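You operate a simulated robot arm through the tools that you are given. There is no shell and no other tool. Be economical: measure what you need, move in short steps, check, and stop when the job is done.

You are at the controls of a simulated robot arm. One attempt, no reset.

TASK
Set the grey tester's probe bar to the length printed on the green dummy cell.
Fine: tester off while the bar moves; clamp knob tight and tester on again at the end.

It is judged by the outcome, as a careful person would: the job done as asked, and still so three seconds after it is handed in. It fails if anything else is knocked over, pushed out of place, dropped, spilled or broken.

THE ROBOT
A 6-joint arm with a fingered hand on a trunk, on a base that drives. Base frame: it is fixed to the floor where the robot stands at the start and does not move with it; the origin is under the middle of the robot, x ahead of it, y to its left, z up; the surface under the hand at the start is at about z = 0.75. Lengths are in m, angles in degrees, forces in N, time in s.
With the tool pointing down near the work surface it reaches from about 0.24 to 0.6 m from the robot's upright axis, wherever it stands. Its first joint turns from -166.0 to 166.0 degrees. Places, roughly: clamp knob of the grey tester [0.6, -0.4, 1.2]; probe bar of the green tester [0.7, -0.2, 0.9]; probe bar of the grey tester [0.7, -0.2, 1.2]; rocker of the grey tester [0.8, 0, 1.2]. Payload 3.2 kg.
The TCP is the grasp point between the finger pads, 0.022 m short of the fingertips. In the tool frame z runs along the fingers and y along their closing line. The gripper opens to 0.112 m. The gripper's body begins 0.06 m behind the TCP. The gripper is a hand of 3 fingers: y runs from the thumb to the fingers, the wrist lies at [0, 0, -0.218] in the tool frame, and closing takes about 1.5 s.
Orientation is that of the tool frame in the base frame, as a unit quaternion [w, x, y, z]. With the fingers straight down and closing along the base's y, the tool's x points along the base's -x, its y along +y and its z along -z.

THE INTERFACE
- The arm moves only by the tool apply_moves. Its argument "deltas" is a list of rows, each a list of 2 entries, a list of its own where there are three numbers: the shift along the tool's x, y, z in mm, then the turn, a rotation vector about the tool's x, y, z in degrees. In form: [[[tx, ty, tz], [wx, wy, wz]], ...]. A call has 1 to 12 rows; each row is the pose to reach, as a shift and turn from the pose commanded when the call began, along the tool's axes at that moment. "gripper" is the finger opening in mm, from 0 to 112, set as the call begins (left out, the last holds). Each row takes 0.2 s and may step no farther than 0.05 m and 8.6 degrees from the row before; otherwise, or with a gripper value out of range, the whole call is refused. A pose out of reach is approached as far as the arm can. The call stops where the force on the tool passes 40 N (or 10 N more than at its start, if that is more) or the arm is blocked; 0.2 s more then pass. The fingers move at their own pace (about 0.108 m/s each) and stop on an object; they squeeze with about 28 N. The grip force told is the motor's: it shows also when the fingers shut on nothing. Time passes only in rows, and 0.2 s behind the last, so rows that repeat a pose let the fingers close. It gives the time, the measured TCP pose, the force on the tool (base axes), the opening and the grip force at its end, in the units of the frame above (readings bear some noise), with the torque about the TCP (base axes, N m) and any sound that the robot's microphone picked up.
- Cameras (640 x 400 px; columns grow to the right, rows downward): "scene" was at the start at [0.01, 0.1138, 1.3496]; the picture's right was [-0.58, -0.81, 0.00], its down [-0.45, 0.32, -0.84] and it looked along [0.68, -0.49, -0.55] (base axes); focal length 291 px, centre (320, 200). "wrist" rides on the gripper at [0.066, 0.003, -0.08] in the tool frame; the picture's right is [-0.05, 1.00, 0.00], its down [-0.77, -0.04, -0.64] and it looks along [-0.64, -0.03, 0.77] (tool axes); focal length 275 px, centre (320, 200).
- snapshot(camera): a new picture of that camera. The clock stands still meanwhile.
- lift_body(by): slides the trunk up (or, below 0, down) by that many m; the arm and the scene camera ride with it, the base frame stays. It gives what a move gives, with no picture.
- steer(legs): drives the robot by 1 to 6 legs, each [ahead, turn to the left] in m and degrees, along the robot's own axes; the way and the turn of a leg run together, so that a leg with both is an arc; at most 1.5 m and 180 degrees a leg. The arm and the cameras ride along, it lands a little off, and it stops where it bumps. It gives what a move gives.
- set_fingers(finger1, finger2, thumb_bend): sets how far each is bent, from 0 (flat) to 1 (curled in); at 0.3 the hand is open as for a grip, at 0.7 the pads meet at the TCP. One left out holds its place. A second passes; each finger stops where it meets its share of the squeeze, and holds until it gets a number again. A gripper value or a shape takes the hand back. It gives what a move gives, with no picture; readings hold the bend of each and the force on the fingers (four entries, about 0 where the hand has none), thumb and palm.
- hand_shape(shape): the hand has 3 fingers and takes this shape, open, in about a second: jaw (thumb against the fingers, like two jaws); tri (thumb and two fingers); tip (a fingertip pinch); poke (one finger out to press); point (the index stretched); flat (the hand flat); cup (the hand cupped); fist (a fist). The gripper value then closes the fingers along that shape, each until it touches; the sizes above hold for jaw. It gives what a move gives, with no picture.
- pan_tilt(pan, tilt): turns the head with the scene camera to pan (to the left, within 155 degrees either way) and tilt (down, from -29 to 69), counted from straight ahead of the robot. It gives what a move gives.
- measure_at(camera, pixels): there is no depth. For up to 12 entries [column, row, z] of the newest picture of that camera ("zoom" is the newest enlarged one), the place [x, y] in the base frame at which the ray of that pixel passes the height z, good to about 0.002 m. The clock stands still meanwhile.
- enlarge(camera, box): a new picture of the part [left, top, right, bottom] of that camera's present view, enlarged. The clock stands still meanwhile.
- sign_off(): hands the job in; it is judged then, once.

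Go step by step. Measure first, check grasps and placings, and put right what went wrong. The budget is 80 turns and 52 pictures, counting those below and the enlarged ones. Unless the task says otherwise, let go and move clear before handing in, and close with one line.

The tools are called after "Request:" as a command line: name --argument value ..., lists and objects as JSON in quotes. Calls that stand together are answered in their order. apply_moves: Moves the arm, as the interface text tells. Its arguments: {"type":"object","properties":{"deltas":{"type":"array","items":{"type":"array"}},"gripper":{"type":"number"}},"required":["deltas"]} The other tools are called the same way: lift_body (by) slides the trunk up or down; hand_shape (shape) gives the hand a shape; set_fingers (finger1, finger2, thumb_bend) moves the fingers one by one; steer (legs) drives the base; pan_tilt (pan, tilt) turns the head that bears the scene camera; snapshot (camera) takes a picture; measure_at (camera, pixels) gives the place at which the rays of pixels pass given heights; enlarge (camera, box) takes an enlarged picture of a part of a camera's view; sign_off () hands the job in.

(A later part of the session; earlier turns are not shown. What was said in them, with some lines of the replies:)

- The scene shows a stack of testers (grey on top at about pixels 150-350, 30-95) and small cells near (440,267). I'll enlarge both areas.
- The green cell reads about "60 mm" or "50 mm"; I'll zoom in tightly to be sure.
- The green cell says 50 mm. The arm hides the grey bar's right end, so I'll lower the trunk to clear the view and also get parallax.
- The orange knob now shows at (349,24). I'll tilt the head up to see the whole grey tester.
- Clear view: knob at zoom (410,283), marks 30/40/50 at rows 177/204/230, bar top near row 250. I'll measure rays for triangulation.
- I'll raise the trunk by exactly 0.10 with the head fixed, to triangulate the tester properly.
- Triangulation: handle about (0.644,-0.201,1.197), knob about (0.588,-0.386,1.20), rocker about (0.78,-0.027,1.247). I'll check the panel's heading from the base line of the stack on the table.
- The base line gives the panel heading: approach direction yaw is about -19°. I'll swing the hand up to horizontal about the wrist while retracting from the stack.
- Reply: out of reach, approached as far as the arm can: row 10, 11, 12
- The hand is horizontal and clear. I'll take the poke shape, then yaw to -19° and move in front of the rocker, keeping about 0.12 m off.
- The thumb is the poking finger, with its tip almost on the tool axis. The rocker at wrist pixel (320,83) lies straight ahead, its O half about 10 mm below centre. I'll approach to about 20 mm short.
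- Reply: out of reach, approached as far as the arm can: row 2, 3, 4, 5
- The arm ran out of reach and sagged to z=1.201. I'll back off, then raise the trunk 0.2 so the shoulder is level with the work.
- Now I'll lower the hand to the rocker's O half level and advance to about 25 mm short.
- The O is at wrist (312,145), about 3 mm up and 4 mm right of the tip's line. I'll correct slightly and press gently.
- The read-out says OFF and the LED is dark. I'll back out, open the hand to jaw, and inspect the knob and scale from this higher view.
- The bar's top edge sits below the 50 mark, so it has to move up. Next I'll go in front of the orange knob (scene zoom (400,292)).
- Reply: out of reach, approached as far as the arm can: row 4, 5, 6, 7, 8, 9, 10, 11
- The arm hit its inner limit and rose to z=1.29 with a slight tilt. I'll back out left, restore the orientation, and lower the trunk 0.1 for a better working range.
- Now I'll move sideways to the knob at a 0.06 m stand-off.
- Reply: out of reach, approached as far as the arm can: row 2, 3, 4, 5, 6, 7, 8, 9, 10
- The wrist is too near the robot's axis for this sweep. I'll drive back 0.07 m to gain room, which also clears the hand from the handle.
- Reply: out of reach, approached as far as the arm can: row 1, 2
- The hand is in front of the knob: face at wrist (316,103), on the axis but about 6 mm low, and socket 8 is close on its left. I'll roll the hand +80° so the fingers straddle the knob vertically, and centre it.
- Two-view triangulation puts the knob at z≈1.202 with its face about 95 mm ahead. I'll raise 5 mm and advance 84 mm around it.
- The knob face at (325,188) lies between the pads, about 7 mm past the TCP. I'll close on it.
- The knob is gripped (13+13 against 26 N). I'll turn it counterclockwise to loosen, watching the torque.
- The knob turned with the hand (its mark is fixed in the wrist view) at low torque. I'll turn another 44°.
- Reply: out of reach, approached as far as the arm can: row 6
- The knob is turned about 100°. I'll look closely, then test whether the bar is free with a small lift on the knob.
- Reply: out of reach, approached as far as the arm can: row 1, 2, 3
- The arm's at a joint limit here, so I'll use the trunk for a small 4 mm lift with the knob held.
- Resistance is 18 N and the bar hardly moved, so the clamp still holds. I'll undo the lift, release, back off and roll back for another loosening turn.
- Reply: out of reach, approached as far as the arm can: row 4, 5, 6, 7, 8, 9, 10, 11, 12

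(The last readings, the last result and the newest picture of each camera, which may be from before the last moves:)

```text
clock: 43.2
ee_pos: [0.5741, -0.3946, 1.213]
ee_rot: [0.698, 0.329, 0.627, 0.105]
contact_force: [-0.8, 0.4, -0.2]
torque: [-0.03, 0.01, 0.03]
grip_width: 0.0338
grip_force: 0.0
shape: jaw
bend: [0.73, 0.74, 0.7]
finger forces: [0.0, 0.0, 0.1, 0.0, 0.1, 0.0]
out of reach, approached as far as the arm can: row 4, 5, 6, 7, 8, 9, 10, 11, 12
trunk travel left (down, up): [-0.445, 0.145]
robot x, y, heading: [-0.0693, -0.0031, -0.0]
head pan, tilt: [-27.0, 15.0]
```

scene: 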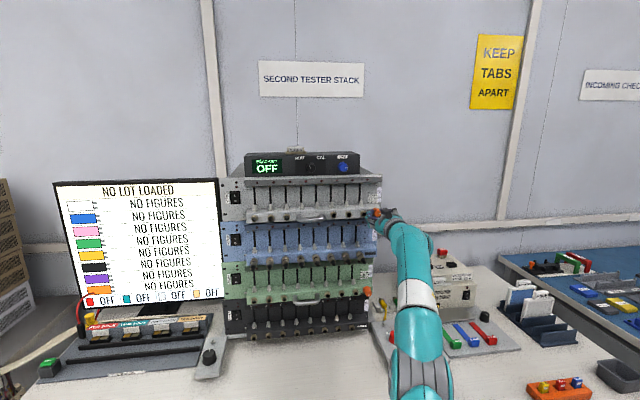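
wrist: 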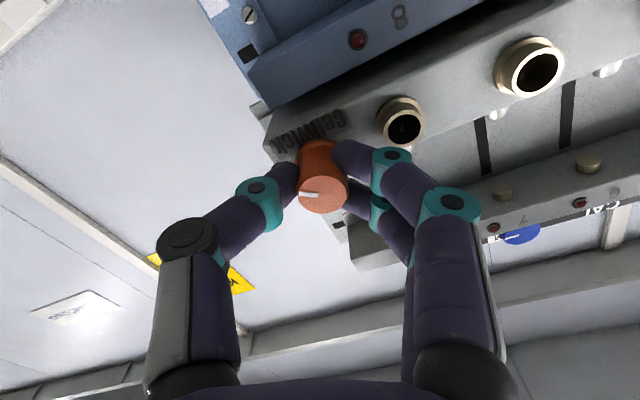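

Request:
apply_moves --deltas '[[[0, 0, -12], [0, 0, 0]], [[0, 0, -20], [0, 0, 0]], [[7, 0, -20], [0, 0, 8]], [[14.4, -0.6, -20], [0, 0, 16]], [[14.4, -0.6, -20], [0, 0, 24]], [[14.4, -0.6, -20], [0, 0, 32]], [[14.4, -0.6, -20], [0, 0, 40]], [[14.4, -0.6, -20], [0, 0, 48]], [[14.4, -0.6, -20], [0, 0, 55]], [[14.4, -0.6, -20], [0, 0, 55]]]' --gripper 50

Request:
snapshot --camera "wrist"

```text
clock: 45.4
ee_pos: [0.5799, -0.3762, 1.2188]
ee_rot: [0.567, 0.561, 0.422, 0.431]
contact_force: [-0.1, -0.3, 0.0]
torque: [0.05, 0.0, -0.01]
grip_width: 0.05
grip_force: 0.3
shape: jaw
bend: [0.73, 0.73, 0.7]
finger forces: [0.0, 0.0, 0.1, 0.0, 0.0, 0.0]
out of reach, approached as far as the arm can: row 1, 2, 3, 4, 5, 6, 7, 8, 9, 10
trunk travel left (down, up): [-0.445, 0.145]
robot x, y, heading: [-0.069, 0.0018, -0.2]
head pan, tilt: [-27.0, 15.0]
```

```text
16 pictures are left
```

wrist: 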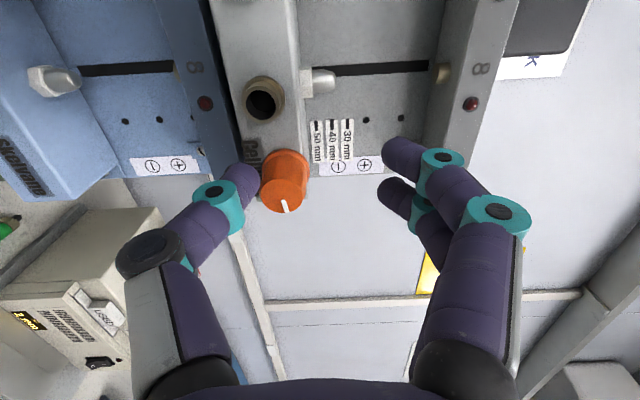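

Knob mark now at 3 o'clock. The hand sits 18 mm high and 11 mm left of the knob, so I'll recentre.

Request:
apply_moves --deltas '[[[-3, -6, 0], [0, 0, 0]], [[-7, -12, 0], [0, 0, 0]], [[-11.4, -17.8, 0], [0, 0, 0]], [[-11.4, -17.8, 6], [0, 0, 0]], [[-11.4, -17.8, 12], [0, 0, 0]], [[-11.4, -17.8, 12], [0, 0, 0]]]' --gripper 50

Request:
snapshot --camera "wrist"

```text
clock: 46.8
ee_pos: [0.566, -0.3954, 1.1834]
ee_rot: [0.572, 0.58, 0.406, 0.415]
contact_force: [-0.3, 0.6, -1.1]
torque: [-0.02, 0.02, 0.0]
grip_width: 0.0499
grip_force: 0.1
shape: jaw
bend: [0.73, 0.73, 0.7]
finger forces: [0.0, 0.1, 0.0, 0.0, 0.1, 0.0]
out of reach, approached as far as the arm can: row 1
trunk travel left (down, up): [-0.445, 0.145]
robot x, y, heading: [-0.0664, 0.0012, 0.0]
head pan, tilt: [-27.0, 15.0]
```

```text
15 pictures are left
```

wrist: 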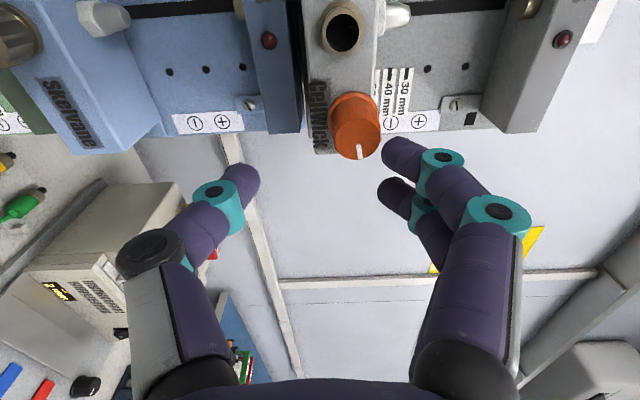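

Reach is restored; orientation is a clean 91° roll. The knob is 18 mm up and 12 mm left, so I'll centre and advance, then grip.

Request:
apply_moves --deltas '[[[6, 9, -3], [0, 0, 0]], [[12.6, 18, -3], [0, 0, 0]], [[12.6, 18, 10], [0, 0, 0]], [[12.6, 18, 21], [0, 0, 0]], [[12.6, 18, 21], [0, 0, 0]]]' --gripper 50

Request:
apply_moves --deltas '[[[0, 0, 0], [0, 0, 0]], [[0, 0, 0], [0, 0, 0]], [[0, 0, 0], [0, 0, 0]], [[0, 0, 0], [0, 0, 0]], [[0, 0, 0], [0, 0, 0]], [[0, 0, 0], [0, 0, 0]], [[0, 0, 0], [0, 0, 0]]]' --gripper 5

Request:
snapshot --camera "wrist"

```text
clock: 48.0
ee_pos: [0.5897, -0.3887, 1.2033]
ee_rot: [0.572, 0.581, 0.405, 0.414]
contact_force: [-0.8, -0.4, 0.8]
torque: [-0.01, 0.01, 0.01]
grip_width: 0.0498
grip_force: 0.0
shape: jaw
bend: [0.73, 0.73, 0.7]
finger forces: [0.0, 0.1, 0.0, 0.0, 0.1, 0.1]
trunk travel left (down, up): [-0.445, 0.145]
robot x, y, heading: [-0.0695, 0.0017, -0.2]
head pan, tilt: [-27.0, 15.0]
```

```text
clock: 49.6
ee_pos: [0.5899, -0.3888, 1.2031]
ee_rot: [0.571, 0.581, 0.405, 0.414]
contact_force: [-0.1, 1.9, -6.3]
torque: [0.09, 0.09, 0.0]
grip_width: 0.012
grip_force: 27.9
shape: jaw
bend: [0.72, 0.72, 0.7]
finger forces: [11.0, 13.0, 0.0, 0.0, 28.5, 0.0]
trunk travel left (down, up): [-0.445, 0.145]
robot x, y, heading: [-0.0687, 0.0013, -0.1]
head pan, tilt: [-27.0, 15.0]
```

```text
14 pictures are left
```

wrist: 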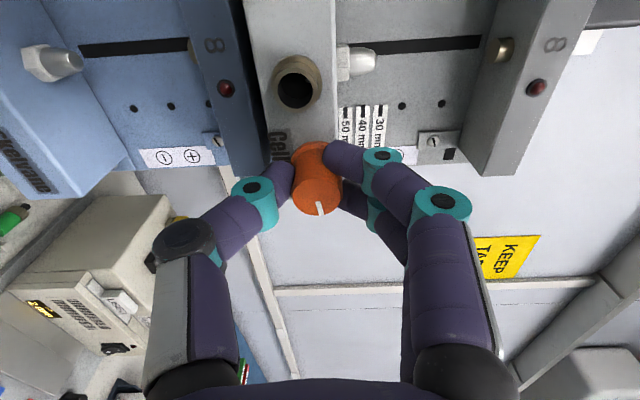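

Gripped again. I'll turn another 95° counterclockwise, staying inside the roll limit.

Request:
apply_moves --deltas '[[[0, -1, 0], [0, 0, -8]], [[0, -1, 0], [0, 0, -16]], [[0, -1, 0], [0, 0, -24]], [[0, -1, 0], [0, 0, -32]], [[0, -1, 0], [0, 0, -40]], [[0, -1, 0], [0, 0, -48]], [[0, -1, 0], [0, 0, -56]], [[0, -1, 0], [0, 0, -64]], [[0, -1, 0], [0, 0, -72]], [[0, -1, 0], [0, 0, -80]], [[0, -1, 0], [0, 0, -88]], [[0, -1, 0], [0, 0, -95]]]'

Request:
lift_body --by 0.004

Request:
enlarge --camera "scene" --box '[340, 170, 404, 230]'

```text
clock: 52.2
ee_pos: [0.59, -0.3906, 1.2002]
ee_rot: [0.691, 0.094, 0.702, -0.143]
contact_force: [-2.8, 1.3, -9.5]
torque: [0.49, -0.05, 0.03]
grip_width: 0.0122
grip_force: 28.2
shape: jaw
bend: [0.72, 0.72, 0.7]
finger forces: [11.1, 23.3, 0.0, 0.0, 31.6, 0.0]
trunk travel left (down, up): [-0.445, 0.145]
robot x, y, heading: [-0.0656, -0.002, -0.0]
head pan, tilt: [-27.0, 15.0]
```

```text
clock: 52.7
ee_pos: [0.5895, -0.391, 1.2046]
ee_rot: [0.692, 0.094, 0.702, -0.142]
contact_force: [-3.1, 0.8, -8.0]
torque: [0.49, -0.07, 0.03]
grip_width: 0.0121
grip_force: 27.9
shape: jaw
bend: [0.72, 0.72, 0.7]
finger forces: [10.7, 23.1, 0.0, 0.0, 31.7, 0.0]
trunk travel left (down, up): [-0.449, 0.141]
robot x, y, heading: [-0.0706, 0.002, 0.3]
head pan, tilt: [-27.0, 15.0]
```

```text
6.67 times, centred on (372, 200) of scene
```

zoom: 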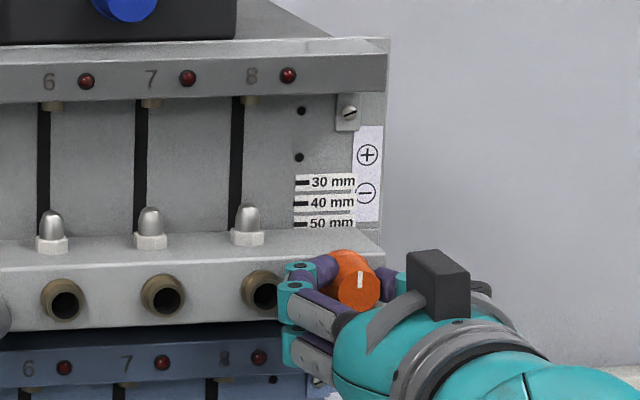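

The bar is now free and rode up about 4 mm with the lift (probe tip moved from 8 to 17 px above the 50 mark). I'll lift 3 mm more and check at higher zoom.

Request:
lift_body --by 0.003

Request:
enlarge --camera "scene" --box '[356, 182, 388, 212]'

```text
clock: 53.2
ee_pos: [0.5899, -0.3887, 1.2079]
ee_rot: [0.692, 0.094, 0.702, -0.142]
contact_force: [-3.6, 0.4, -9.0]
torque: [0.47, -0.05, 0.01]
grip_width: 0.0121
grip_force: 28.0
shape: jaw
bend: [0.72, 0.72, 0.7]
finger forces: [10.6, 23.1, 0.0, 0.1, 31.9, 0.0]
trunk travel left (down, up): [-0.452, 0.138]
robot x, y, heading: [-0.0716, 0.0006, -0.1]
head pan, tilt: [-27.0, 15.0]
```

```text
13.33 times, centred on (372, 197) of scene
```

zoom: 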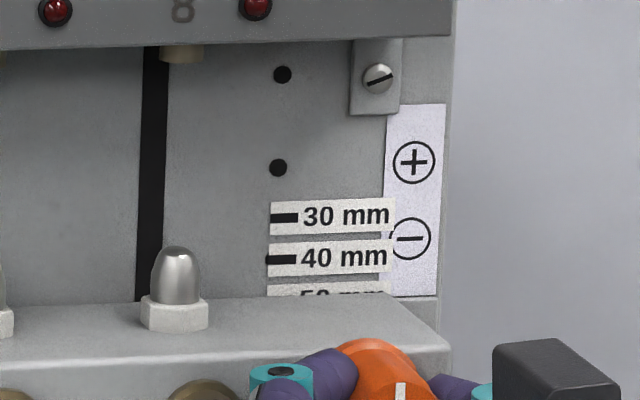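

At 42 px per 10 mm, the bar's back top edge (row 297) is about 4 px above the 50 dash (row 301), roughly 1 mm too high. I'll lower by 1 mm.

Request:
lift_body --by -0.001

Request:
enlarge --camera "scene" --box '[368, 190, 384, 210]'

```text
clock: 53.7
ee_pos: [0.59, -0.3905, 1.2075]
ee_rot: [0.692, 0.094, 0.702, -0.142]
contact_force: [-0.2, -1.6, -3.5]
torque: [0.45, -0.11, -0.02]
grip_width: 0.0117
grip_force: 28.7
shape: jaw
bend: [0.72, 0.72, 0.7]
finger forces: [10.1, 24.3, 0.0, 0.0, 31.4, 0.0]
trunk travel left (down, up): [-0.451, 0.139]
robot x, y, heading: [-0.0689, 0.0012, 0.1]
head pan, tilt: [-27.0, 15.0]
```

```text
16.00 times, centred on (376, 200) of scene
```

zoom: 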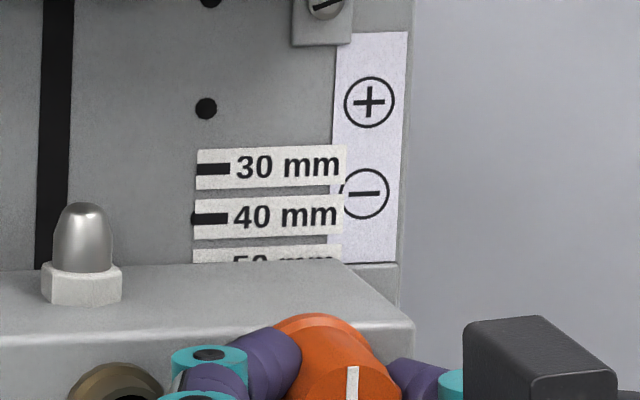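

The bar didn't follow (the force only relaxed from -9 to -3.5 N), so there's stiction. I'll lower by 3 mm more to take up the compliance and re-check.

Request:
lift_body --by -0.003

Request:
enlarge --camera "scene" --box '[368, 188, 384, 208]'

```text
clock: 54.2
ee_pos: [0.5898, -0.3909, 1.2049]
ee_rot: [0.692, 0.094, 0.701, -0.143]
contact_force: [3.2, -2.9, 4.5]
torque: [0.37, -0.15, -0.01]
grip_width: 0.0118
grip_force: 27.9
shape: jaw
bend: [0.72, 0.72, 0.7]
finger forces: [10.1, 25.9, 0.0, 0.1, 30.5, 0.0]
trunk travel left (down, up): [-0.448, 0.142]
robot x, y, heading: [-0.0695, -0.0015, 0.0]
head pan, tilt: [-27.0, 15.0]
```

```text
16.00 times, centred on (376, 198) of scene
```

zoom: 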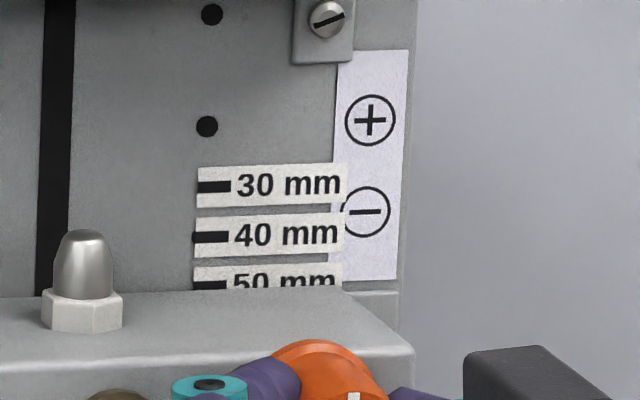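

The bar edge is now about 3 px (0.6 mm) from the 50 dash's centre and within the dash. I'll tighten clockwise by 95°, keeping the hand steady.

Request:
apply_moves --deltas '[[[0, 0, 0], [0, 0, 8]], [[0, 0, 0], [0, 0, 16]], [[0, 0, 0], [0, 0, 24]], [[0, 0, 0], [0, 0, 32]], [[0, 0, 0], [0, 0, 40]], [[0, 0, 0], [0, 0, 48]], [[0, 0, 0], [0, 0, 56]], [[0, 0, 0], [0, 0, 64]], [[0, 0, 0], [0, 0, 72]], [[0, 0, 0], [0, 0, 80]], [[0, 0, 0], [0, 0, 88]], [[0, 0, 0], [0, 0, 95]]]'

Request:
enlarge --camera "scene" --box '[364, 188, 392, 213]'

```text
clock: 56.9
ee_pos: [0.5895, -0.3878, 1.2047]
ee_rot: [0.571, 0.581, 0.405, 0.415]
contact_force: [5.6, 2.4, 8.9]
torque: [-0.15, -0.27, 0.2]
grip_width: 0.0111
grip_force: 28.0
shape: jaw
bend: [0.71, 0.72, 0.7]
finger forces: [25.1, 20.7, 0.0, 0.0, 20.6, 0.0]
trunk travel left (down, up): [-0.448, 0.142]
robot x, y, heading: [-0.0676, 0.0002, -0.1]
head pan, tilt: [-27.0, 15.0]
```

```text
16.00 times, centred on (378, 200) of scene
```

zoom: 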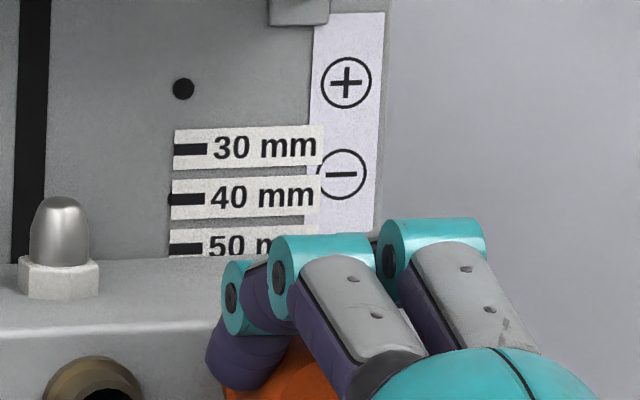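

During tightening the hand pressed the bar down about 1 mm (edge 8 px, or 1.6 mm, below the 50 dash). I'll unload the push, loosen 60°, then raise it again.

Request:
lift_body --by 0.0018

Request:
apply_moves --deltas '[[[0, 0, 0], [0, 0, -8]], [[0, 0, 0], [0, 0, -16]], [[0, 0, 0], [0, 0, -24]], [[0, 0, 0], [0, 0, -32]], [[0, 0, 0], [0, 0, -40]], [[0, 0, 0], [0, 0, -48]], [[0, 0, 0], [0, 0, -56]], [[0, 0, 0], [0, 0, -64]], [[0, 0, 0], [0, 0, -64]]]'

Request:
lift_body --by 0.002

```text
clock: 57.4
ee_pos: [0.5916, -0.3875, 1.2055]
ee_rot: [0.572, 0.58, 0.406, 0.415]
contact_force: [2.1, 5.7, 3.0]
torque: [-0.08, -0.17, 0.14]
grip_width: 0.0114
grip_force: 28.2
shape: jaw
bend: [0.72, 0.72, 0.7]
finger forces: [23.5, 18.1, 0.0, 0.1, 24.9, 0.1]
trunk travel left (down, up): [-0.449, 0.141]
robot x, y, heading: [-0.068, -0.0008, 0.1]
head pan, tilt: [-27.0, 15.0]
```

```text
clock: 59.4
ee_pos: [0.5901, -0.3895, 1.2054]
ee_rot: [0.704, 0.277, 0.652, 0.047]
contact_force: [-3.0, 1.4, -9.4]
torque: [0.07, 0.14, 0.1]
grip_width: 0.0117
grip_force: 27.6
shape: jaw
bend: [0.72, 0.72, 0.7]
finger forces: [21.4, 17.3, 0.1, 0.0, 29.7, 0.0]
trunk travel left (down, up): [-0.449, 0.141]
robot x, y, heading: [-0.072, 0.0028, 0.0]
head pan, tilt: [-27.0, 15.0]
```

```text
clock: 59.9
ee_pos: [0.5911, -0.3901, 1.2065]
ee_rot: [0.704, 0.278, 0.651, 0.048]
contact_force: [-3.3, 0.5, -9.2]
torque: [0.09, 0.12, 0.08]
grip_width: 0.012
grip_force: 28.2
shape: jaw
bend: [0.72, 0.72, 0.7]
finger forces: [20.7, 17.0, 0.0, 0.1, 29.9, 0.0]
trunk travel left (down, up): [-0.451, 0.139]
robot x, y, heading: [-0.0723, 0.0033, 0.2]
head pan, tilt: [-27.0, 15.0]
```

Request:
enlarge --camera "scene" --box '[364, 188, 392, 213]'

```text
16.00 times, centred on (378, 200) of scene
```

zoom: 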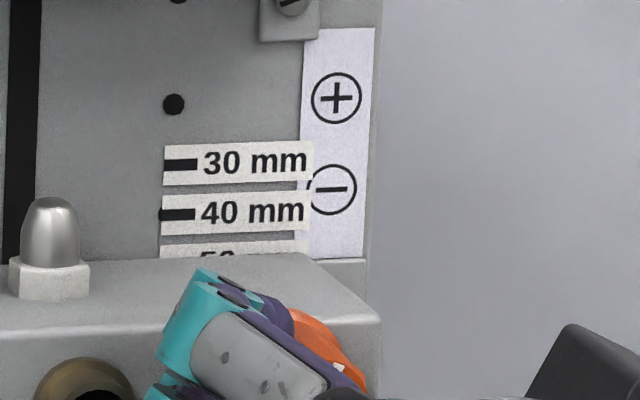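

The edge is now about 1.2 mm above the 50 dash. Tightening presses the bar down somewhat, so I'll ease down 0.8 mm and tighten back the 64°.

Request:
lift_body --by -0.0008

Request:
apply_moves --deltas '[[[0, 0, 0], [0, 0, 8]], [[0, 0, 0], [0, 0, 16]], [[0, 0, 0], [0, 0, 24]], [[0, 0, 0], [0, 0, 32]], [[0, 0, 0], [0, 0, 40]], [[0, 0, 0], [0, 0, 48]], [[0, 0, 0], [0, 0, 56]], [[0, 0, 0], [0, 0, 64]], [[0, 0, 0], [0, 0, 64]]]'

Request:
enlarge --camera "scene" --box '[364, 188, 392, 213]'

```text
clock: 60.4
ee_pos: [0.5902, -0.389, 1.2064]
ee_rot: [0.705, 0.278, 0.651, 0.048]
contact_force: [-1.4, -2.5, -3.8]
torque: [0.06, 0.02, -0.01]
grip_width: 0.0116
grip_force: 27.8
shape: jaw
bend: [0.72, 0.72, 0.7]
finger forces: [17.7, 17.7, 0.1, 0.0, 28.9, 0.0]
trunk travel left (down, up): [-0.451, 0.139]
robot x, y, heading: [-0.069, -0.0013, -0.1]
head pan, tilt: [-27.0, 15.0]
```

```text
clock: 62.4
ee_pos: [0.5904, -0.3867, 1.2074]
ee_rot: [0.572, 0.58, 0.405, 0.415]
contact_force: [6.4, 0.8, 9.1]
torque: [-0.13, -0.23, 0.09]
grip_width: 0.0108
grip_force: 28.9
shape: jaw
bend: [0.71, 0.72, 0.7]
finger forces: [22.5, 20.4, 0.0, 0.1, 19.9, 0.0]
trunk travel left (down, up): [-0.451, 0.139]
robot x, y, heading: [-0.0699, 0.0012, -0.3]
head pan, tilt: [-27.0, 15.0]
```

```text
16.00 times, centred on (378, 200) of scene
```

zoom: 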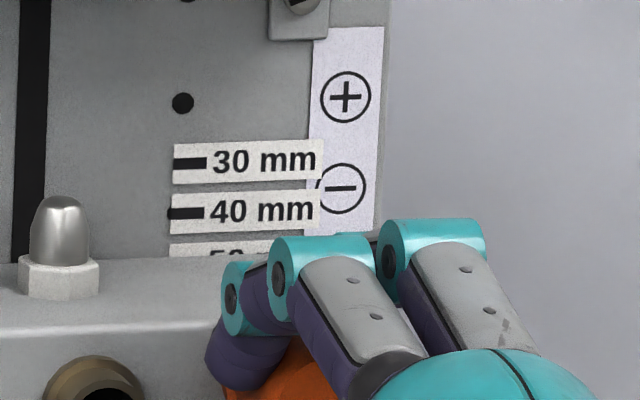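

The edge is still about 1.2 mm high and this time it didn't slip. I'll repeat: loosen 64°, lower 1.7 mm so the same 1 mm slip happens, and retighten.

Request:
apply_moves --deltas '[[[0, 0, 0], [0, 0, -8]], [[0, 0, 0], [0, 0, -16]], [[0, 0, 0], [0, 0, -24]], [[0, 0, 0], [0, 0, -32]], [[0, 0, 0], [0, 0, -40]], [[0, 0, 0], [0, 0, -48]], [[0, 0, 0], [0, 0, -56]], [[0, 0, 0], [0, 0, -64]], [[0, 0, 0], [0, 0, -64]]]'

Request:
lift_body --by -0.0017

Request:
apply_moves --deltas '[[[0, 0, 0], [0, 0, 8]], [[0, 0, 0], [0, 0, 16]], [[0, 0, 0], [0, 0, 24]], [[0, 0, 0], [0, 0, 32]], [[0, 0, 0], [0, 0, 40]], [[0, 0, 0], [0, 0, 48]], [[0, 0, 0], [0, 0, 56]], [[0, 0, 0], [0, 0, 64]], [[0, 0, 0], [0, 0, 64]]]'

Request:
enlarge --camera "scene" --box '[364, 188, 392, 213]'

```text
clock: 64.4
ee_pos: [0.5901, -0.3896, 1.2058]
ee_rot: [0.704, 0.277, 0.652, 0.047]
contact_force: [-1.8, -2.4, -3.7]
torque: [0.04, 0.01, 0.05]
grip_width: 0.0112
grip_force: 28.4
shape: jaw
bend: [0.72, 0.72, 0.7]
finger forces: [16.5, 16.4, 0.0, 0.0, 27.6, 0.0]
trunk travel left (down, up): [-0.451, 0.139]
robot x, y, heading: [-0.0726, -0.0021, -0.2]
head pan, tilt: [-27.0, 15.0]
```

```text
clock: 64.9
ee_pos: [0.5889, -0.3896, 1.2074]
ee_rot: [0.705, 0.278, 0.65, 0.048]
contact_force: [2.1, -5.5, 2.6]
torque: [-0.03, -0.08, -0.01]
grip_width: 0.0112
grip_force: 27.3
shape: jaw
bend: [0.72, 0.72, 0.7]
finger forces: [13.4, 17.3, 0.1, 0.1, 25.7, 0.0]
trunk travel left (down, up): [-0.449, 0.141]
robot x, y, heading: [-0.0677, 0.0007, -0.1]
head pan, tilt: [-27.0, 15.0]
```

```text
clock: 66.9
ee_pos: [0.5901, -0.3871, 1.2063]
ee_rot: [0.571, 0.58, 0.406, 0.415]
contact_force: [5.5, -0.5, 8.9]
torque: [-0.11, -0.2, 0.04]
grip_width: 0.0107
grip_force: 28.1
shape: jaw
bend: [0.71, 0.71, 0.7]
finger forces: [20.8, 20.0, 0.0, 0.0, 19.8, 0.0]
trunk travel left (down, up): [-0.449, 0.141]
robot x, y, heading: [-0.0729, -0.0014, -0.0]
head pan, tilt: [-27.0, 15.0]
```

```text
16.00 times, centred on (378, 200) of scene
```

zoom: 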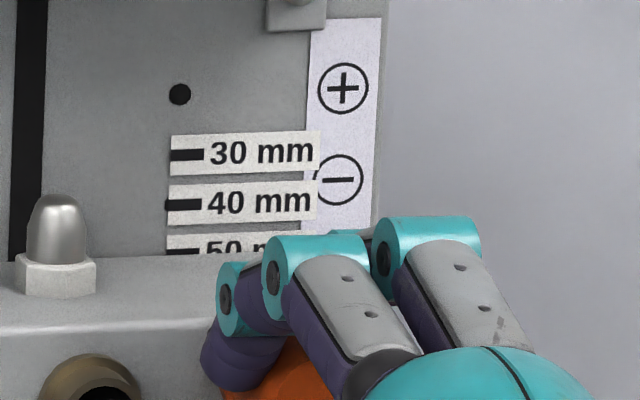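

The edge now lies on the 50 dash (50 dash centre about 254.5, edge about 256). I'll unload, release, back off and roll back for the final tightening.

Request:
lift_body --by 0.0016

Request:
apply_moves --deltas '[[[0, 0, 0], [0, 0, 0]], [[0, 0, 0], [0, 0, 0]], [[0, 0, 0], [0, 0, 0]], [[0, 0, -10], [0, 0, 0]], [[0, 0, -24], [0, 0, 0]], [[0, 0, -36], [0, 0, 0]], [[0, 0, -36], [0, 0, -8]], [[0, 0, -36], [0, 0, -16]], [[0, 0, -36], [0, 0, -24]], [[0, 0, -36], [0, 0, -32]], [[0, 0, -36], [0, 0, -40]], [[0, 0, -36], [0, 0, -48]]]' --gripper 50

Request:
apply_moves --deltas '[[[0, 0, 0], [0, 0, -8]], [[0, 0, 0], [0, 0, -16]], [[0, 0, 0], [0, 0, -24]], [[0, 0, 0], [0, 0, -32]], [[0, 0, 0], [0, 0, -40]], [[0, 0, 0], [0, 0, -46]]]' --gripper 34

```text
clock: 67.4
ee_pos: [0.5903, -0.3876, 1.2063]
ee_rot: [0.571, 0.58, 0.406, 0.414]
contact_force: [1.3, 2.7, 2.3]
torque: [-0.1, -0.14, 0.11]
grip_width: 0.011
grip_force: 27.9
shape: jaw
bend: [0.71, 0.72, 0.7]
finger forces: [19.8, 17.7, 0.0, 0.0, 23.6, 0.0]
trunk travel left (down, up): [-0.45, 0.14]
robot x, y, heading: [-0.0699, 0.0002, 0.1]
head pan, tilt: [-27.0, 15.0]
```

```text
clock: 70.0
ee_pos: [0.5567, -0.3753, 1.2078]
ee_rot: [0.691, 0.365, 0.607, 0.146]
contact_force: [-0.1, 0.1, 0.8]
torque: [0.0, 0.0, -0.02]
grip_width: 0.0496
grip_force: 0.1
shape: jaw
bend: [0.73, 0.73, 0.7]
finger forces: [0.1, 0.0, 0.0, 0.0, 0.0, 0.0]
trunk travel left (down, up): [-0.45, 0.14]
robot x, y, heading: [-0.0726, 0.0024, 0.3]
head pan, tilt: [-27.0, 15.0]
```

```text
clock: 71.4
ee_pos: [0.5559, -0.3766, 1.2072]
ee_rot: [0.693, 0.099, 0.701, -0.136]
contact_force: [0.0, 0.8, 0.3]
torque: [0.03, 0.0, -0.01]
grip_width: 0.0343
grip_force: 0.1
shape: jaw
bend: [0.73, 0.73, 0.7]
finger forces: [0.0, 0.0, 0.0, 0.1, 0.0, 0.0]
trunk travel left (down, up): [-0.45, 0.14]
robot x, y, heading: [-0.0715, -0.0002, -0.1]
head pan, tilt: [-27.0, 15.0]
```

Request:
snapshot --camera "wrist"

```text
5 pictures are left
```

wrist: 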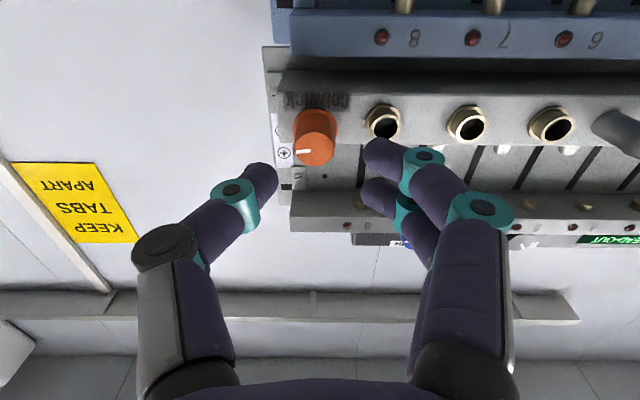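

The knob is about 4 mm up and 3 mm right of the tool axis, mark at 3 o'clock. I'll align, advance with a narrow opening, and grip.

Request:
apply_moves --deltas '[[[-3, -2.5, 0], [0, 0, 0]], [[-3, -2.5, 0], [0, 0, 0]], [[-3, -2.5, 12], [0, 0, 0]], [[-3, -2.5, 24], [0, 0, 0]], [[-3, -2.5, 35], [0, 0, 0]], [[-3, -2.5, 35], [0, 0, 0]]]' --gripper 29

Request:
apply_moves --deltas '[[[0, 0, 0], [0, 0, 0]], [[0, 0, 0], [0, 0, 0]], [[0, 0, 0], [0, 0, 0]], [[0, 0, 0], [0, 0, 0]], [[0, 0, 0], [0, 0, 0]]]' --gripper 5

```text
clock: 72.8
ee_pos: [0.5878, -0.3893, 1.2101]
ee_rot: [0.693, 0.099, 0.701, -0.136]
contact_force: [-0.1, -0.1, 0.1]
torque: [-0.01, -0.04, -0.02]
grip_width: 0.0295
grip_force: 0.0
shape: jaw
bend: [0.73, 0.73, 0.7]
finger forces: [0.0, 0.0, 0.0, 0.1, 0.1, 0.1]
trunk travel left (down, up): [-0.45, 0.14]
robot x, y, heading: [-0.0705, 0.0009, -0.4]
head pan, tilt: [-27.0, 15.0]
```

```text
clock: 74.0
ee_pos: [0.5887, -0.3892, 1.2115]
ee_rot: [0.693, 0.099, 0.701, -0.137]
contact_force: [2.3, -3.8, 4.8]
torque: [-0.02, -0.09, -0.07]
grip_width: 0.0104
grip_force: 28.0
shape: jaw
bend: [0.72, 0.71, 0.7]
finger forces: [13.4, 12.3, 0.0, 0.1, 26.5, 0.0]
trunk travel left (down, up): [-0.45, 0.14]
robot x, y, heading: [-0.0678, -0.0001, -0.1]
head pan, tilt: [-27.0, 15.0]
```

Gripped cleanly. I'll turn clockwise to bring the mark back to 6 o'clock or until it goes tight.

Request:
apply_moves --deltas '[[[0, 0, 0], [0, 0, 8.3]], [[0, 0, 0], [0, 0, 16.6]], [[0, 0, 0], [0, 0, 25]], [[0, 0, 0], [0, 0, 33.3]], [[0, 0, 0], [0, 0, 41.6]], [[0, 0, 0], [0, 0, 50]], [[0, 0, 0], [0, 0, 58.3]], [[0, 0, 0], [0, 0, 66.6]], [[0, 0, 0], [0, 0, 75]], [[0, 0, 0], [0, 0, 83.3]], [[0, 0, 0], [0, 0, 91.6]], [[0, 0, 0], [0, 0, 100]]]'

Request:
enlarge --camera "scene" --box '[356, 184, 396, 216]'

```text
clock: 76.6
ee_pos: [0.5877, -0.3925, 1.2086]
ee_rot: [0.548, 0.602, 0.374, 0.444]
contact_force: [-6.7, -8.9, -8.2]
torque: [-0.13, 0.2, -0.19]
grip_width: 0.011
grip_force: 28.4
shape: jaw
bend: [0.72, 0.71, 0.7]
finger forces: [14.5, 12.0, 0.0, 0.1, 33.0, 0.1]
trunk travel left (down, up): [-0.45, 0.14]
robot x, y, heading: [-0.0676, -0.0022, 0.1]
head pan, tilt: [-27.0, 15.0]
```

```text
12.50 times, centred on (376, 200) of scene
```

zoom: 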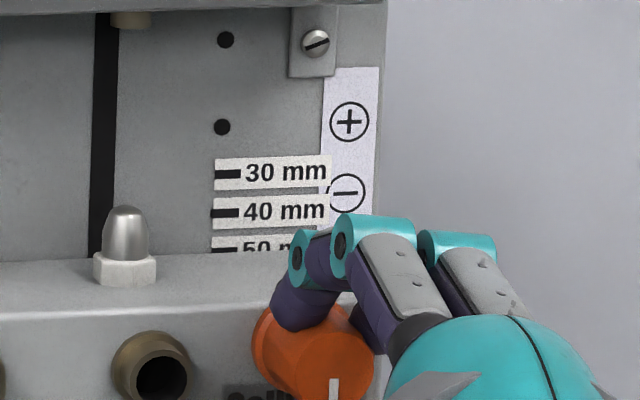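

The mark is back at 6 o'clock and the bar edge is on the 50 dash. I'll add a few more degrees to make sure it's tight.

Request:
apply_moves --deltas '[[[0, 0, 0], [0, 0, 5]], [[0, 0, 0], [0, 0, 10]], [[0, 0, 0], [0, 0, 15]], [[0, 0, 0], [0, 0, 20]]]'

```text
clock: 77.6
ee_pos: [0.5887, -0.3933, 1.208]
ee_rot: [0.462, 0.658, 0.263, 0.533]
contact_force: [-10.2, -6.9, -16.3]
torque: [-0.53, 0.48, -0.11]
grip_width: 0.0109
grip_force: 27.9
shape: jaw
bend: [0.72, 0.72, 0.7]
finger forces: [26.7, 15.0, 0.1, 0.1, 40.1, 0.1]
trunk travel left (down, up): [-0.45, 0.14]
robot x, y, heading: [-0.0736, 0.0006, -0.0]
head pan, tilt: [-27.0, 15.0]
```

Torque climbed to about 0.66 N·m, so the clamp is against its tight stop. I'll relax the twist slightly, release, back off, and roll to neutral.

Request:
apply_moves --deltas '[[[0, -1, 0], [0, 0, -6]], [[0, -1, 0], [0, 0, -6]], [[0, -1, 0], [0, 0, -6]], [[0, -1, 0], [0, 0, -6]], [[0, -1, -10], [0, 0, -6]], [[0, -1, -25], [0, 0, -6]], [[0, -1, -45], [0, 0, -6]], [[0, -1, -50], [0, 0, -14]], [[0, -1, -50], [0, 0, -22]], [[0, -1, -50], [0, 0, -30]], [[0, -1, -50], [0, 0, -38]], [[0, -1, -50], [0, 0, -46]]]' --gripper 50

Request:
apply_moves --deltas '[[[0, 0, 0], [0, 0, -8]], [[0, 0, 0], [0, 0, -16]], [[0, 0, 0], [0, 0, -24]], [[0, 0, 0], [0, 0, -32]], [[0, 0, 0], [0, 0, -40]], [[0, 0, 0], [0, 0, -48]], [[0, 0, 0], [0, 0, -56]], [[0, 0, 0], [0, 0, -64]], [[0, 0, 0], [0, 0, -70]]]'

```text
clock: 80.2
ee_pos: [0.5416, -0.3746, 1.2089]
ee_rot: [0.635, 0.501, 0.5, 0.309]
contact_force: [1.0, 0.6, -0.4]
torque: [0.04, -0.01, 0.04]
grip_width: 0.0493
grip_force: 0.1
shape: jaw
bend: [0.73, 0.73, 0.7]
finger forces: [0.0, 0.1, 0.0, 0.0, 0.0, 0.1]
trunk travel left (down, up): [-0.45, 0.14]
robot x, y, heading: [-0.0682, -0.0032, -0.0]
head pan, tilt: [-27.0, 15.0]
```

```text
clock: 82.2
ee_pos: [0.5411, -0.3729, 1.2087]
ee_rot: [0.697, 0.123, 0.697, -0.112]
contact_force: [-0.9, 0.0, -0.5]
torque: [-0.02, -0.05, 0.01]
grip_width: 0.0495
grip_force: 0.0
shape: jaw
bend: [0.73, 0.73, 0.7]
finger forces: [0.0, 0.0, 0.0, 0.1, 0.1, 0.0]
trunk travel left (down, up): [-0.45, 0.14]
robot x, y, heading: [-0.0728, 0.0002, -0.0]
head pan, tilt: [-27.0, 15.0]
```

The knob is tight and released. I'll sweep the hand left, clear of the handle, toward the rocker.

Request:
apply_moves --deltas '[[[0, 10, -33], [0, 0, 0]], [[0, 50, -33], [0, 0, 0]], [[0, 95, -33], [0, 0, 0]], [[0, 140, -33], [0, 0, 0]], [[0, 185, -33], [0, 0, 0]], [[0, 230, -33], [0, 0, 0]], [[0, 275, -38], [0, 0, 0]], [[0, 320, -48], [0, 0, 0]], [[0, 365, -60], [0, 0, 0]], [[0, 400, -73], [0, 0, 0]], [[0, 400, -73], [0, 0, 0]]]'

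Request:
hand_shape --shape "point"

```text
clock: 84.6
ee_pos: [0.6023, 0.0296, 1.2185]
ee_rot: [0.697, 0.125, 0.697, -0.112]
contact_force: [-0.3, -0.4, 0.0]
torque: [0.02, -0.01, -0.03]
grip_width: 0.0493
grip_force: 0.1
shape: jaw
bend: [0.73, 0.73, 0.7]
finger forces: [0.0, 0.0, 0.0, 0.1, 0.0, 0.0]
trunk travel left (down, up): [-0.45, 0.14]
robot x, y, heading: [-0.0705, 0.0007, 0.2]
head pan, tilt: [-27.0, 15.0]
```

```text
clock: 85.5
ee_pos: [0.6017, 0.03, 1.2191]
ee_rot: [0.697, 0.124, 0.697, -0.112]
contact_force: [-0.3, 1.1, 0.2]
torque: [0.01, 0.01, 0.0]
grip_width: 0.0002
grip_force: 0.1
shape: point
bend: [0.19, 1.0, 0.52]
finger forces: [0.0, 0.0, 0.0, 0.0, 0.1, 0.0]
trunk travel left (down, up): [-0.45, 0.14]
robot x, y, heading: [-0.0723, 0.0003, 0.1]
head pan, tilt: [-27.0, 15.0]
```

The knob is done; for the "I" half I'll use the closed jaw tips rolled 80°, which keeps the hand clear of the rail. I'll close, roll, and drive forward to the original spot.

Request:
hand_shape --shape "jaw"

Request:
apply_moves --deltas '[[[0, 0, -4], [0, 0, 8]], [[0, 0, -8], [0, 0, 16]], [[0, 0, -8], [0, 0, 24]], [[0, 0, -8], [0, 0, 32]], [[0, 0, -8], [0, 0, 40]], [[0, 0, -8], [0, 0, 48]], [[0, 0, -8], [0, 0, 56]], [[0, 0, -8], [0, 0, 64]], [[0, 0, -8], [0, 0, 72]], [[0, 0, -8], [0, 0, 79]], [[0, 0, -8], [0, 0, 79]]]' --gripper 0

Request:
steer --legs '[[0.07, 0]]'

Request:
lift_body --by 0.095

```text
clock: 86.4
ee_pos: [0.601, 0.0297, 1.2187]
ee_rot: [0.697, 0.124, 0.697, -0.112]
contact_force: [0.1, -0.2, 0.1]
torque: [0.01, -0.02, 0.02]
grip_width: 0.0798
grip_force: 0.1
shape: jaw
bend: [0.3, 0.78, 0.3]
finger forces: [0.1, 0.0, 0.0, 0.1, 0.0, 0.0]
trunk travel left (down, up): [-0.45, 0.14]
robot x, y, heading: [-0.0691, -0.0002, -0.1]
head pan, tilt: [-27.0, 15.0]
```

```text
clock: 88.8
ee_pos: [0.596, 0.0315, 1.2172]
ee_rot: [0.609, 0.539, 0.459, 0.359]
contact_force: [0.3, -0.7, 0.1]
torque: [0.01, -0.01, -0.04]
grip_width: 0.0003
grip_force: 27.5
shape: jaw
bend: [0.69, 0.69, 0.76]
finger forces: [0.0, 0.0, 0.1, 0.0, 0.1, 0.0]
trunk travel left (down, up): [-0.45, 0.14]
robot x, y, heading: [-0.0728, -0.0013, -0.0]
head pan, tilt: [-27.0, 15.0]
```

```text
clock: 89.8
ee_pos: [0.6669, 0.034, 1.2166]
ee_rot: [0.609, 0.539, 0.46, 0.358]
contact_force: [0.4, 0.2, 0.5]
torque: [-0.02, -0.01, 0.02]
grip_width: 0.0
grip_force: 28.0
shape: jaw
bend: [0.69, 0.69, 0.76]
finger forces: [0.0, 0.0, 0.0, 0.0, 0.0, 0.0]
trunk travel left (down, up): [-0.45, 0.14]
robot x, y, heading: [0.0033, 0.0024, -0.1]
head pan, tilt: [-27.0, 15.0]
```

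```text
clock: 91.1
ee_pos: [0.6671, 0.0332, 1.3118]
ee_rot: [0.609, 0.538, 0.459, 0.359]
contact_force: [0.1, 0.0, -0.4]
torque: [0.01, -0.01, -0.01]
grip_width: 0.0001
grip_force: 27.8
shape: jaw
bend: [0.69, 0.69, 0.76]
finger forces: [0.0, 0.0, 0.1, 0.0, 0.1, 0.1]
trunk travel left (down, up): [-0.545, 0.045]
robot x, y, heading: [0.0014, 0.0031, -0.1]
head pan, tilt: [-27.0, 15.0]
```

Request:
apply_moves --deltas '[[[-1, -28, 0], [0, 0, 0]], [[-2, -57.3, 0], [0, 0, 0]], [[-2, -57.3, 30], [0, 0, 0]], [[-2, -57.3, 60], [0, 0, 0]], [[-2, -57.3, 78], [0, 0, 0]], [[-2, -57.3, 78], [0, 0, 0]]]'

Request:
snapshot --camera "wrist"

```text
clock: 92.5
ee_pos: [0.7367, -0.0022, 1.2541]
ee_rot: [0.609, 0.538, 0.46, 0.359]
contact_force: [-0.1, 0.2, 0.3]
torque: [-0.01, 0.01, 0.02]
grip_width: 0.0
grip_force: 27.6
shape: jaw
bend: [0.69, 0.69, 0.76]
finger forces: [0.1, 0.0, 0.1, 0.0, 0.1, 0.1]
trunk travel left (down, up): [-0.545, 0.045]
robot x, y, heading: [-0.0029, 0.003, -0.1]
head pan, tilt: [-27.0, 15.0]
```

```text
3 pictures are left
```

wrist: 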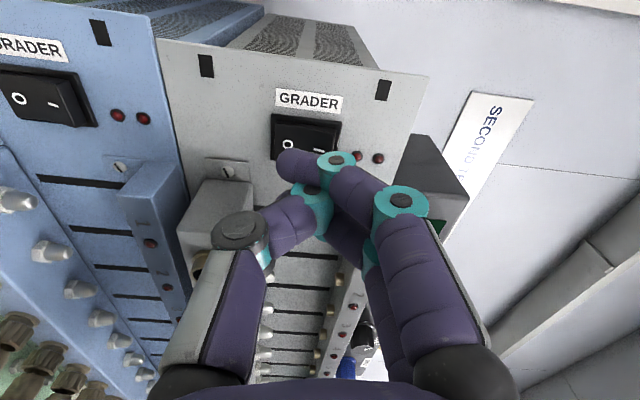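

The leading fingertips (at (285,160)) sit about 11 mm below the tool axis, over the rocker's middle, so I need 12 mm more height to land on the I (320,148). I'll correct, then press.

Request:
apply_moves --deltas '[[[-2.1, 11.8, 0], [0, 0, 0]], [[-2.1, 11.8, 10], [0, 0, 0]], [[-2.1, 11.8, 16], [0, 0, 0]], [[-2.1, 11.8, 20], [0, 0, 0]], [[-2.1, 11.8, 23], [0, 0, 0]], [[-2.1, 11.8, 26], [0, 0, 0]], [[-2.1, 11.8, 29], [0, 0, 0]], [[-2.1, 11.8, 32], [0, 0, 0]]]'

```text
clock: 94.3
ee_pos: [0.7661, -0.0126, 1.2675]
ee_rot: [0.609, 0.538, 0.459, 0.358]
contact_force: [0.1, -1.1, -0.5]
torque: [0.02, 0.0, -0.02]
grip_width: 0.0
grip_force: 28.5
shape: jaw
bend: [0.69, 0.69, 0.76]
finger forces: [0.0, 0.0, 0.0, 0.0, 0.1, 0.0]
trunk travel left (down, up): [-0.545, 0.045]
robot x, y, heading: [0.0012, 0.0005, -0.1]
head pan, tilt: [-27.0, 15.0]
```

No contact force yet; I'll continue in 2 mm steps.

Request:
apply_moves --deltas '[[[0, 0, 2], [0, 0, 0]], [[0, 0, 4], [0, 0, 0]], [[0, 0, 6], [0, 0, 0]], [[0, 0, 8], [0, 0, 0]]]'

Request:
enlarge --camera "scene" --box '[200, 175, 392, 295]'

```text
clock: 95.3
ee_pos: [0.7723, -0.0151, 1.2677]
ee_rot: [0.609, 0.537, 0.459, 0.36]
contact_force: [-5.5, 3.1, 1.4]
torque: [0.04, 0.05, -0.03]
grip_width: 0.0
grip_force: 27.7
shape: jaw
bend: [0.69, 0.71, 0.76]
finger forces: [0.0, 9.1, 0.0, 0.0, 0.1, 0.0]
trunk travel left (down, up): [-0.545, 0.045]
robot x, y, heading: [0.0003, -0.0015, -0.2]
head pan, tilt: [-27.0, 15.0]
```

```text
3.33 times, centred on (296, 235) of scene
```

zoom: 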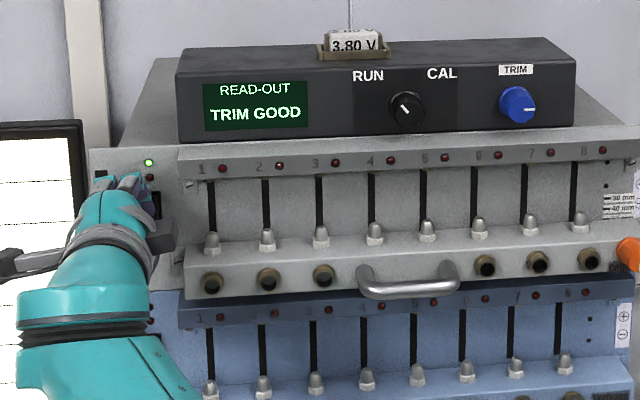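

The read-out shows TRIM GOOD and the green LED is lit. I'll back straight out and check the final state.

Request:
apply_moves --deltas '[[[0, 0, -8], [0, 0, 0]], [[0, 0, -40], [0, 0, 0]], [[0, 0, -80], [0, 0, 0]], [[0, 0, -120], [0, 0, 0]], [[0, 0, -120], [0, 0, 0]]]'

Request:
enlarge --camera "scene" --box '[352, 210, 408, 265]'

Request:
enlarge --camera "scene" --box '[200, 175, 416, 310]'

```text
clock: 96.5
ee_pos: [0.6614, 0.0254, 1.2671]
ee_rot: [0.609, 0.538, 0.459, 0.359]
contact_force: [-1.0, 0.9, 0.5]
torque: [-0.01, 0.0, 0.04]
grip_width: 0.0
grip_force: 28.1
shape: jaw
bend: [0.69, 0.69, 0.76]
finger forces: [0.0, 0.0, 0.0, 0.1, 0.0, 0.0]
trunk travel left (down, up): [-0.545, 0.045]
robot x, y, heading: [0.0003, 0.0016, -0.2]
head pan, tilt: [-27.0, 15.0]
```

```text
7.27 times, centred on (380, 238) of scene
```

zoom: 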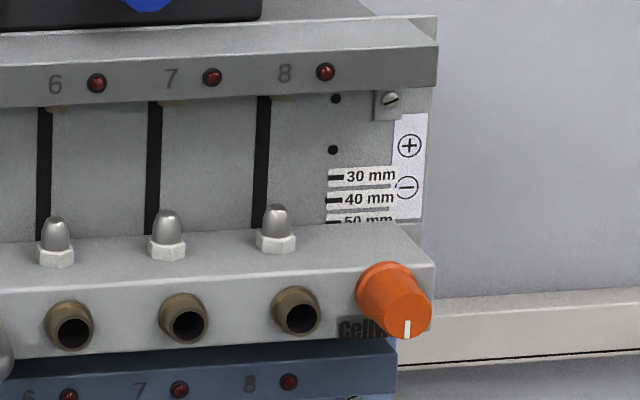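

```text
2.96 times, centred on (308, 242) of scene
```

zoom: 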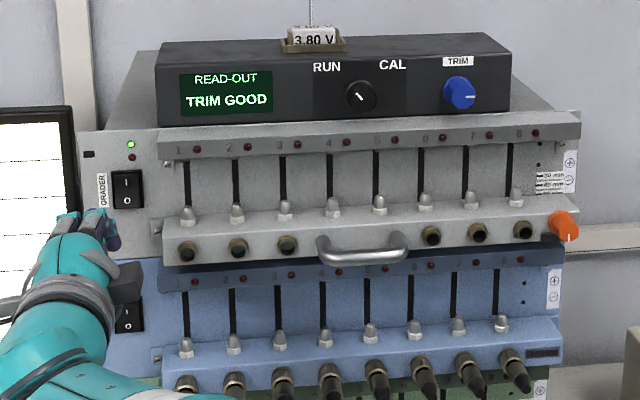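

The bar edge sits on the 50 mm dash, the knob is back at its tight 6 o'clock position, the tester is on, and the hand is clear. Handing in.

Request:
sign_off

```text
The job is handed in.
```

The grey tester's probe bar is set to 50 mm, the length on the green dummy cell; it was off while the bar moved, and the clamp knob is tight and the tester on again.
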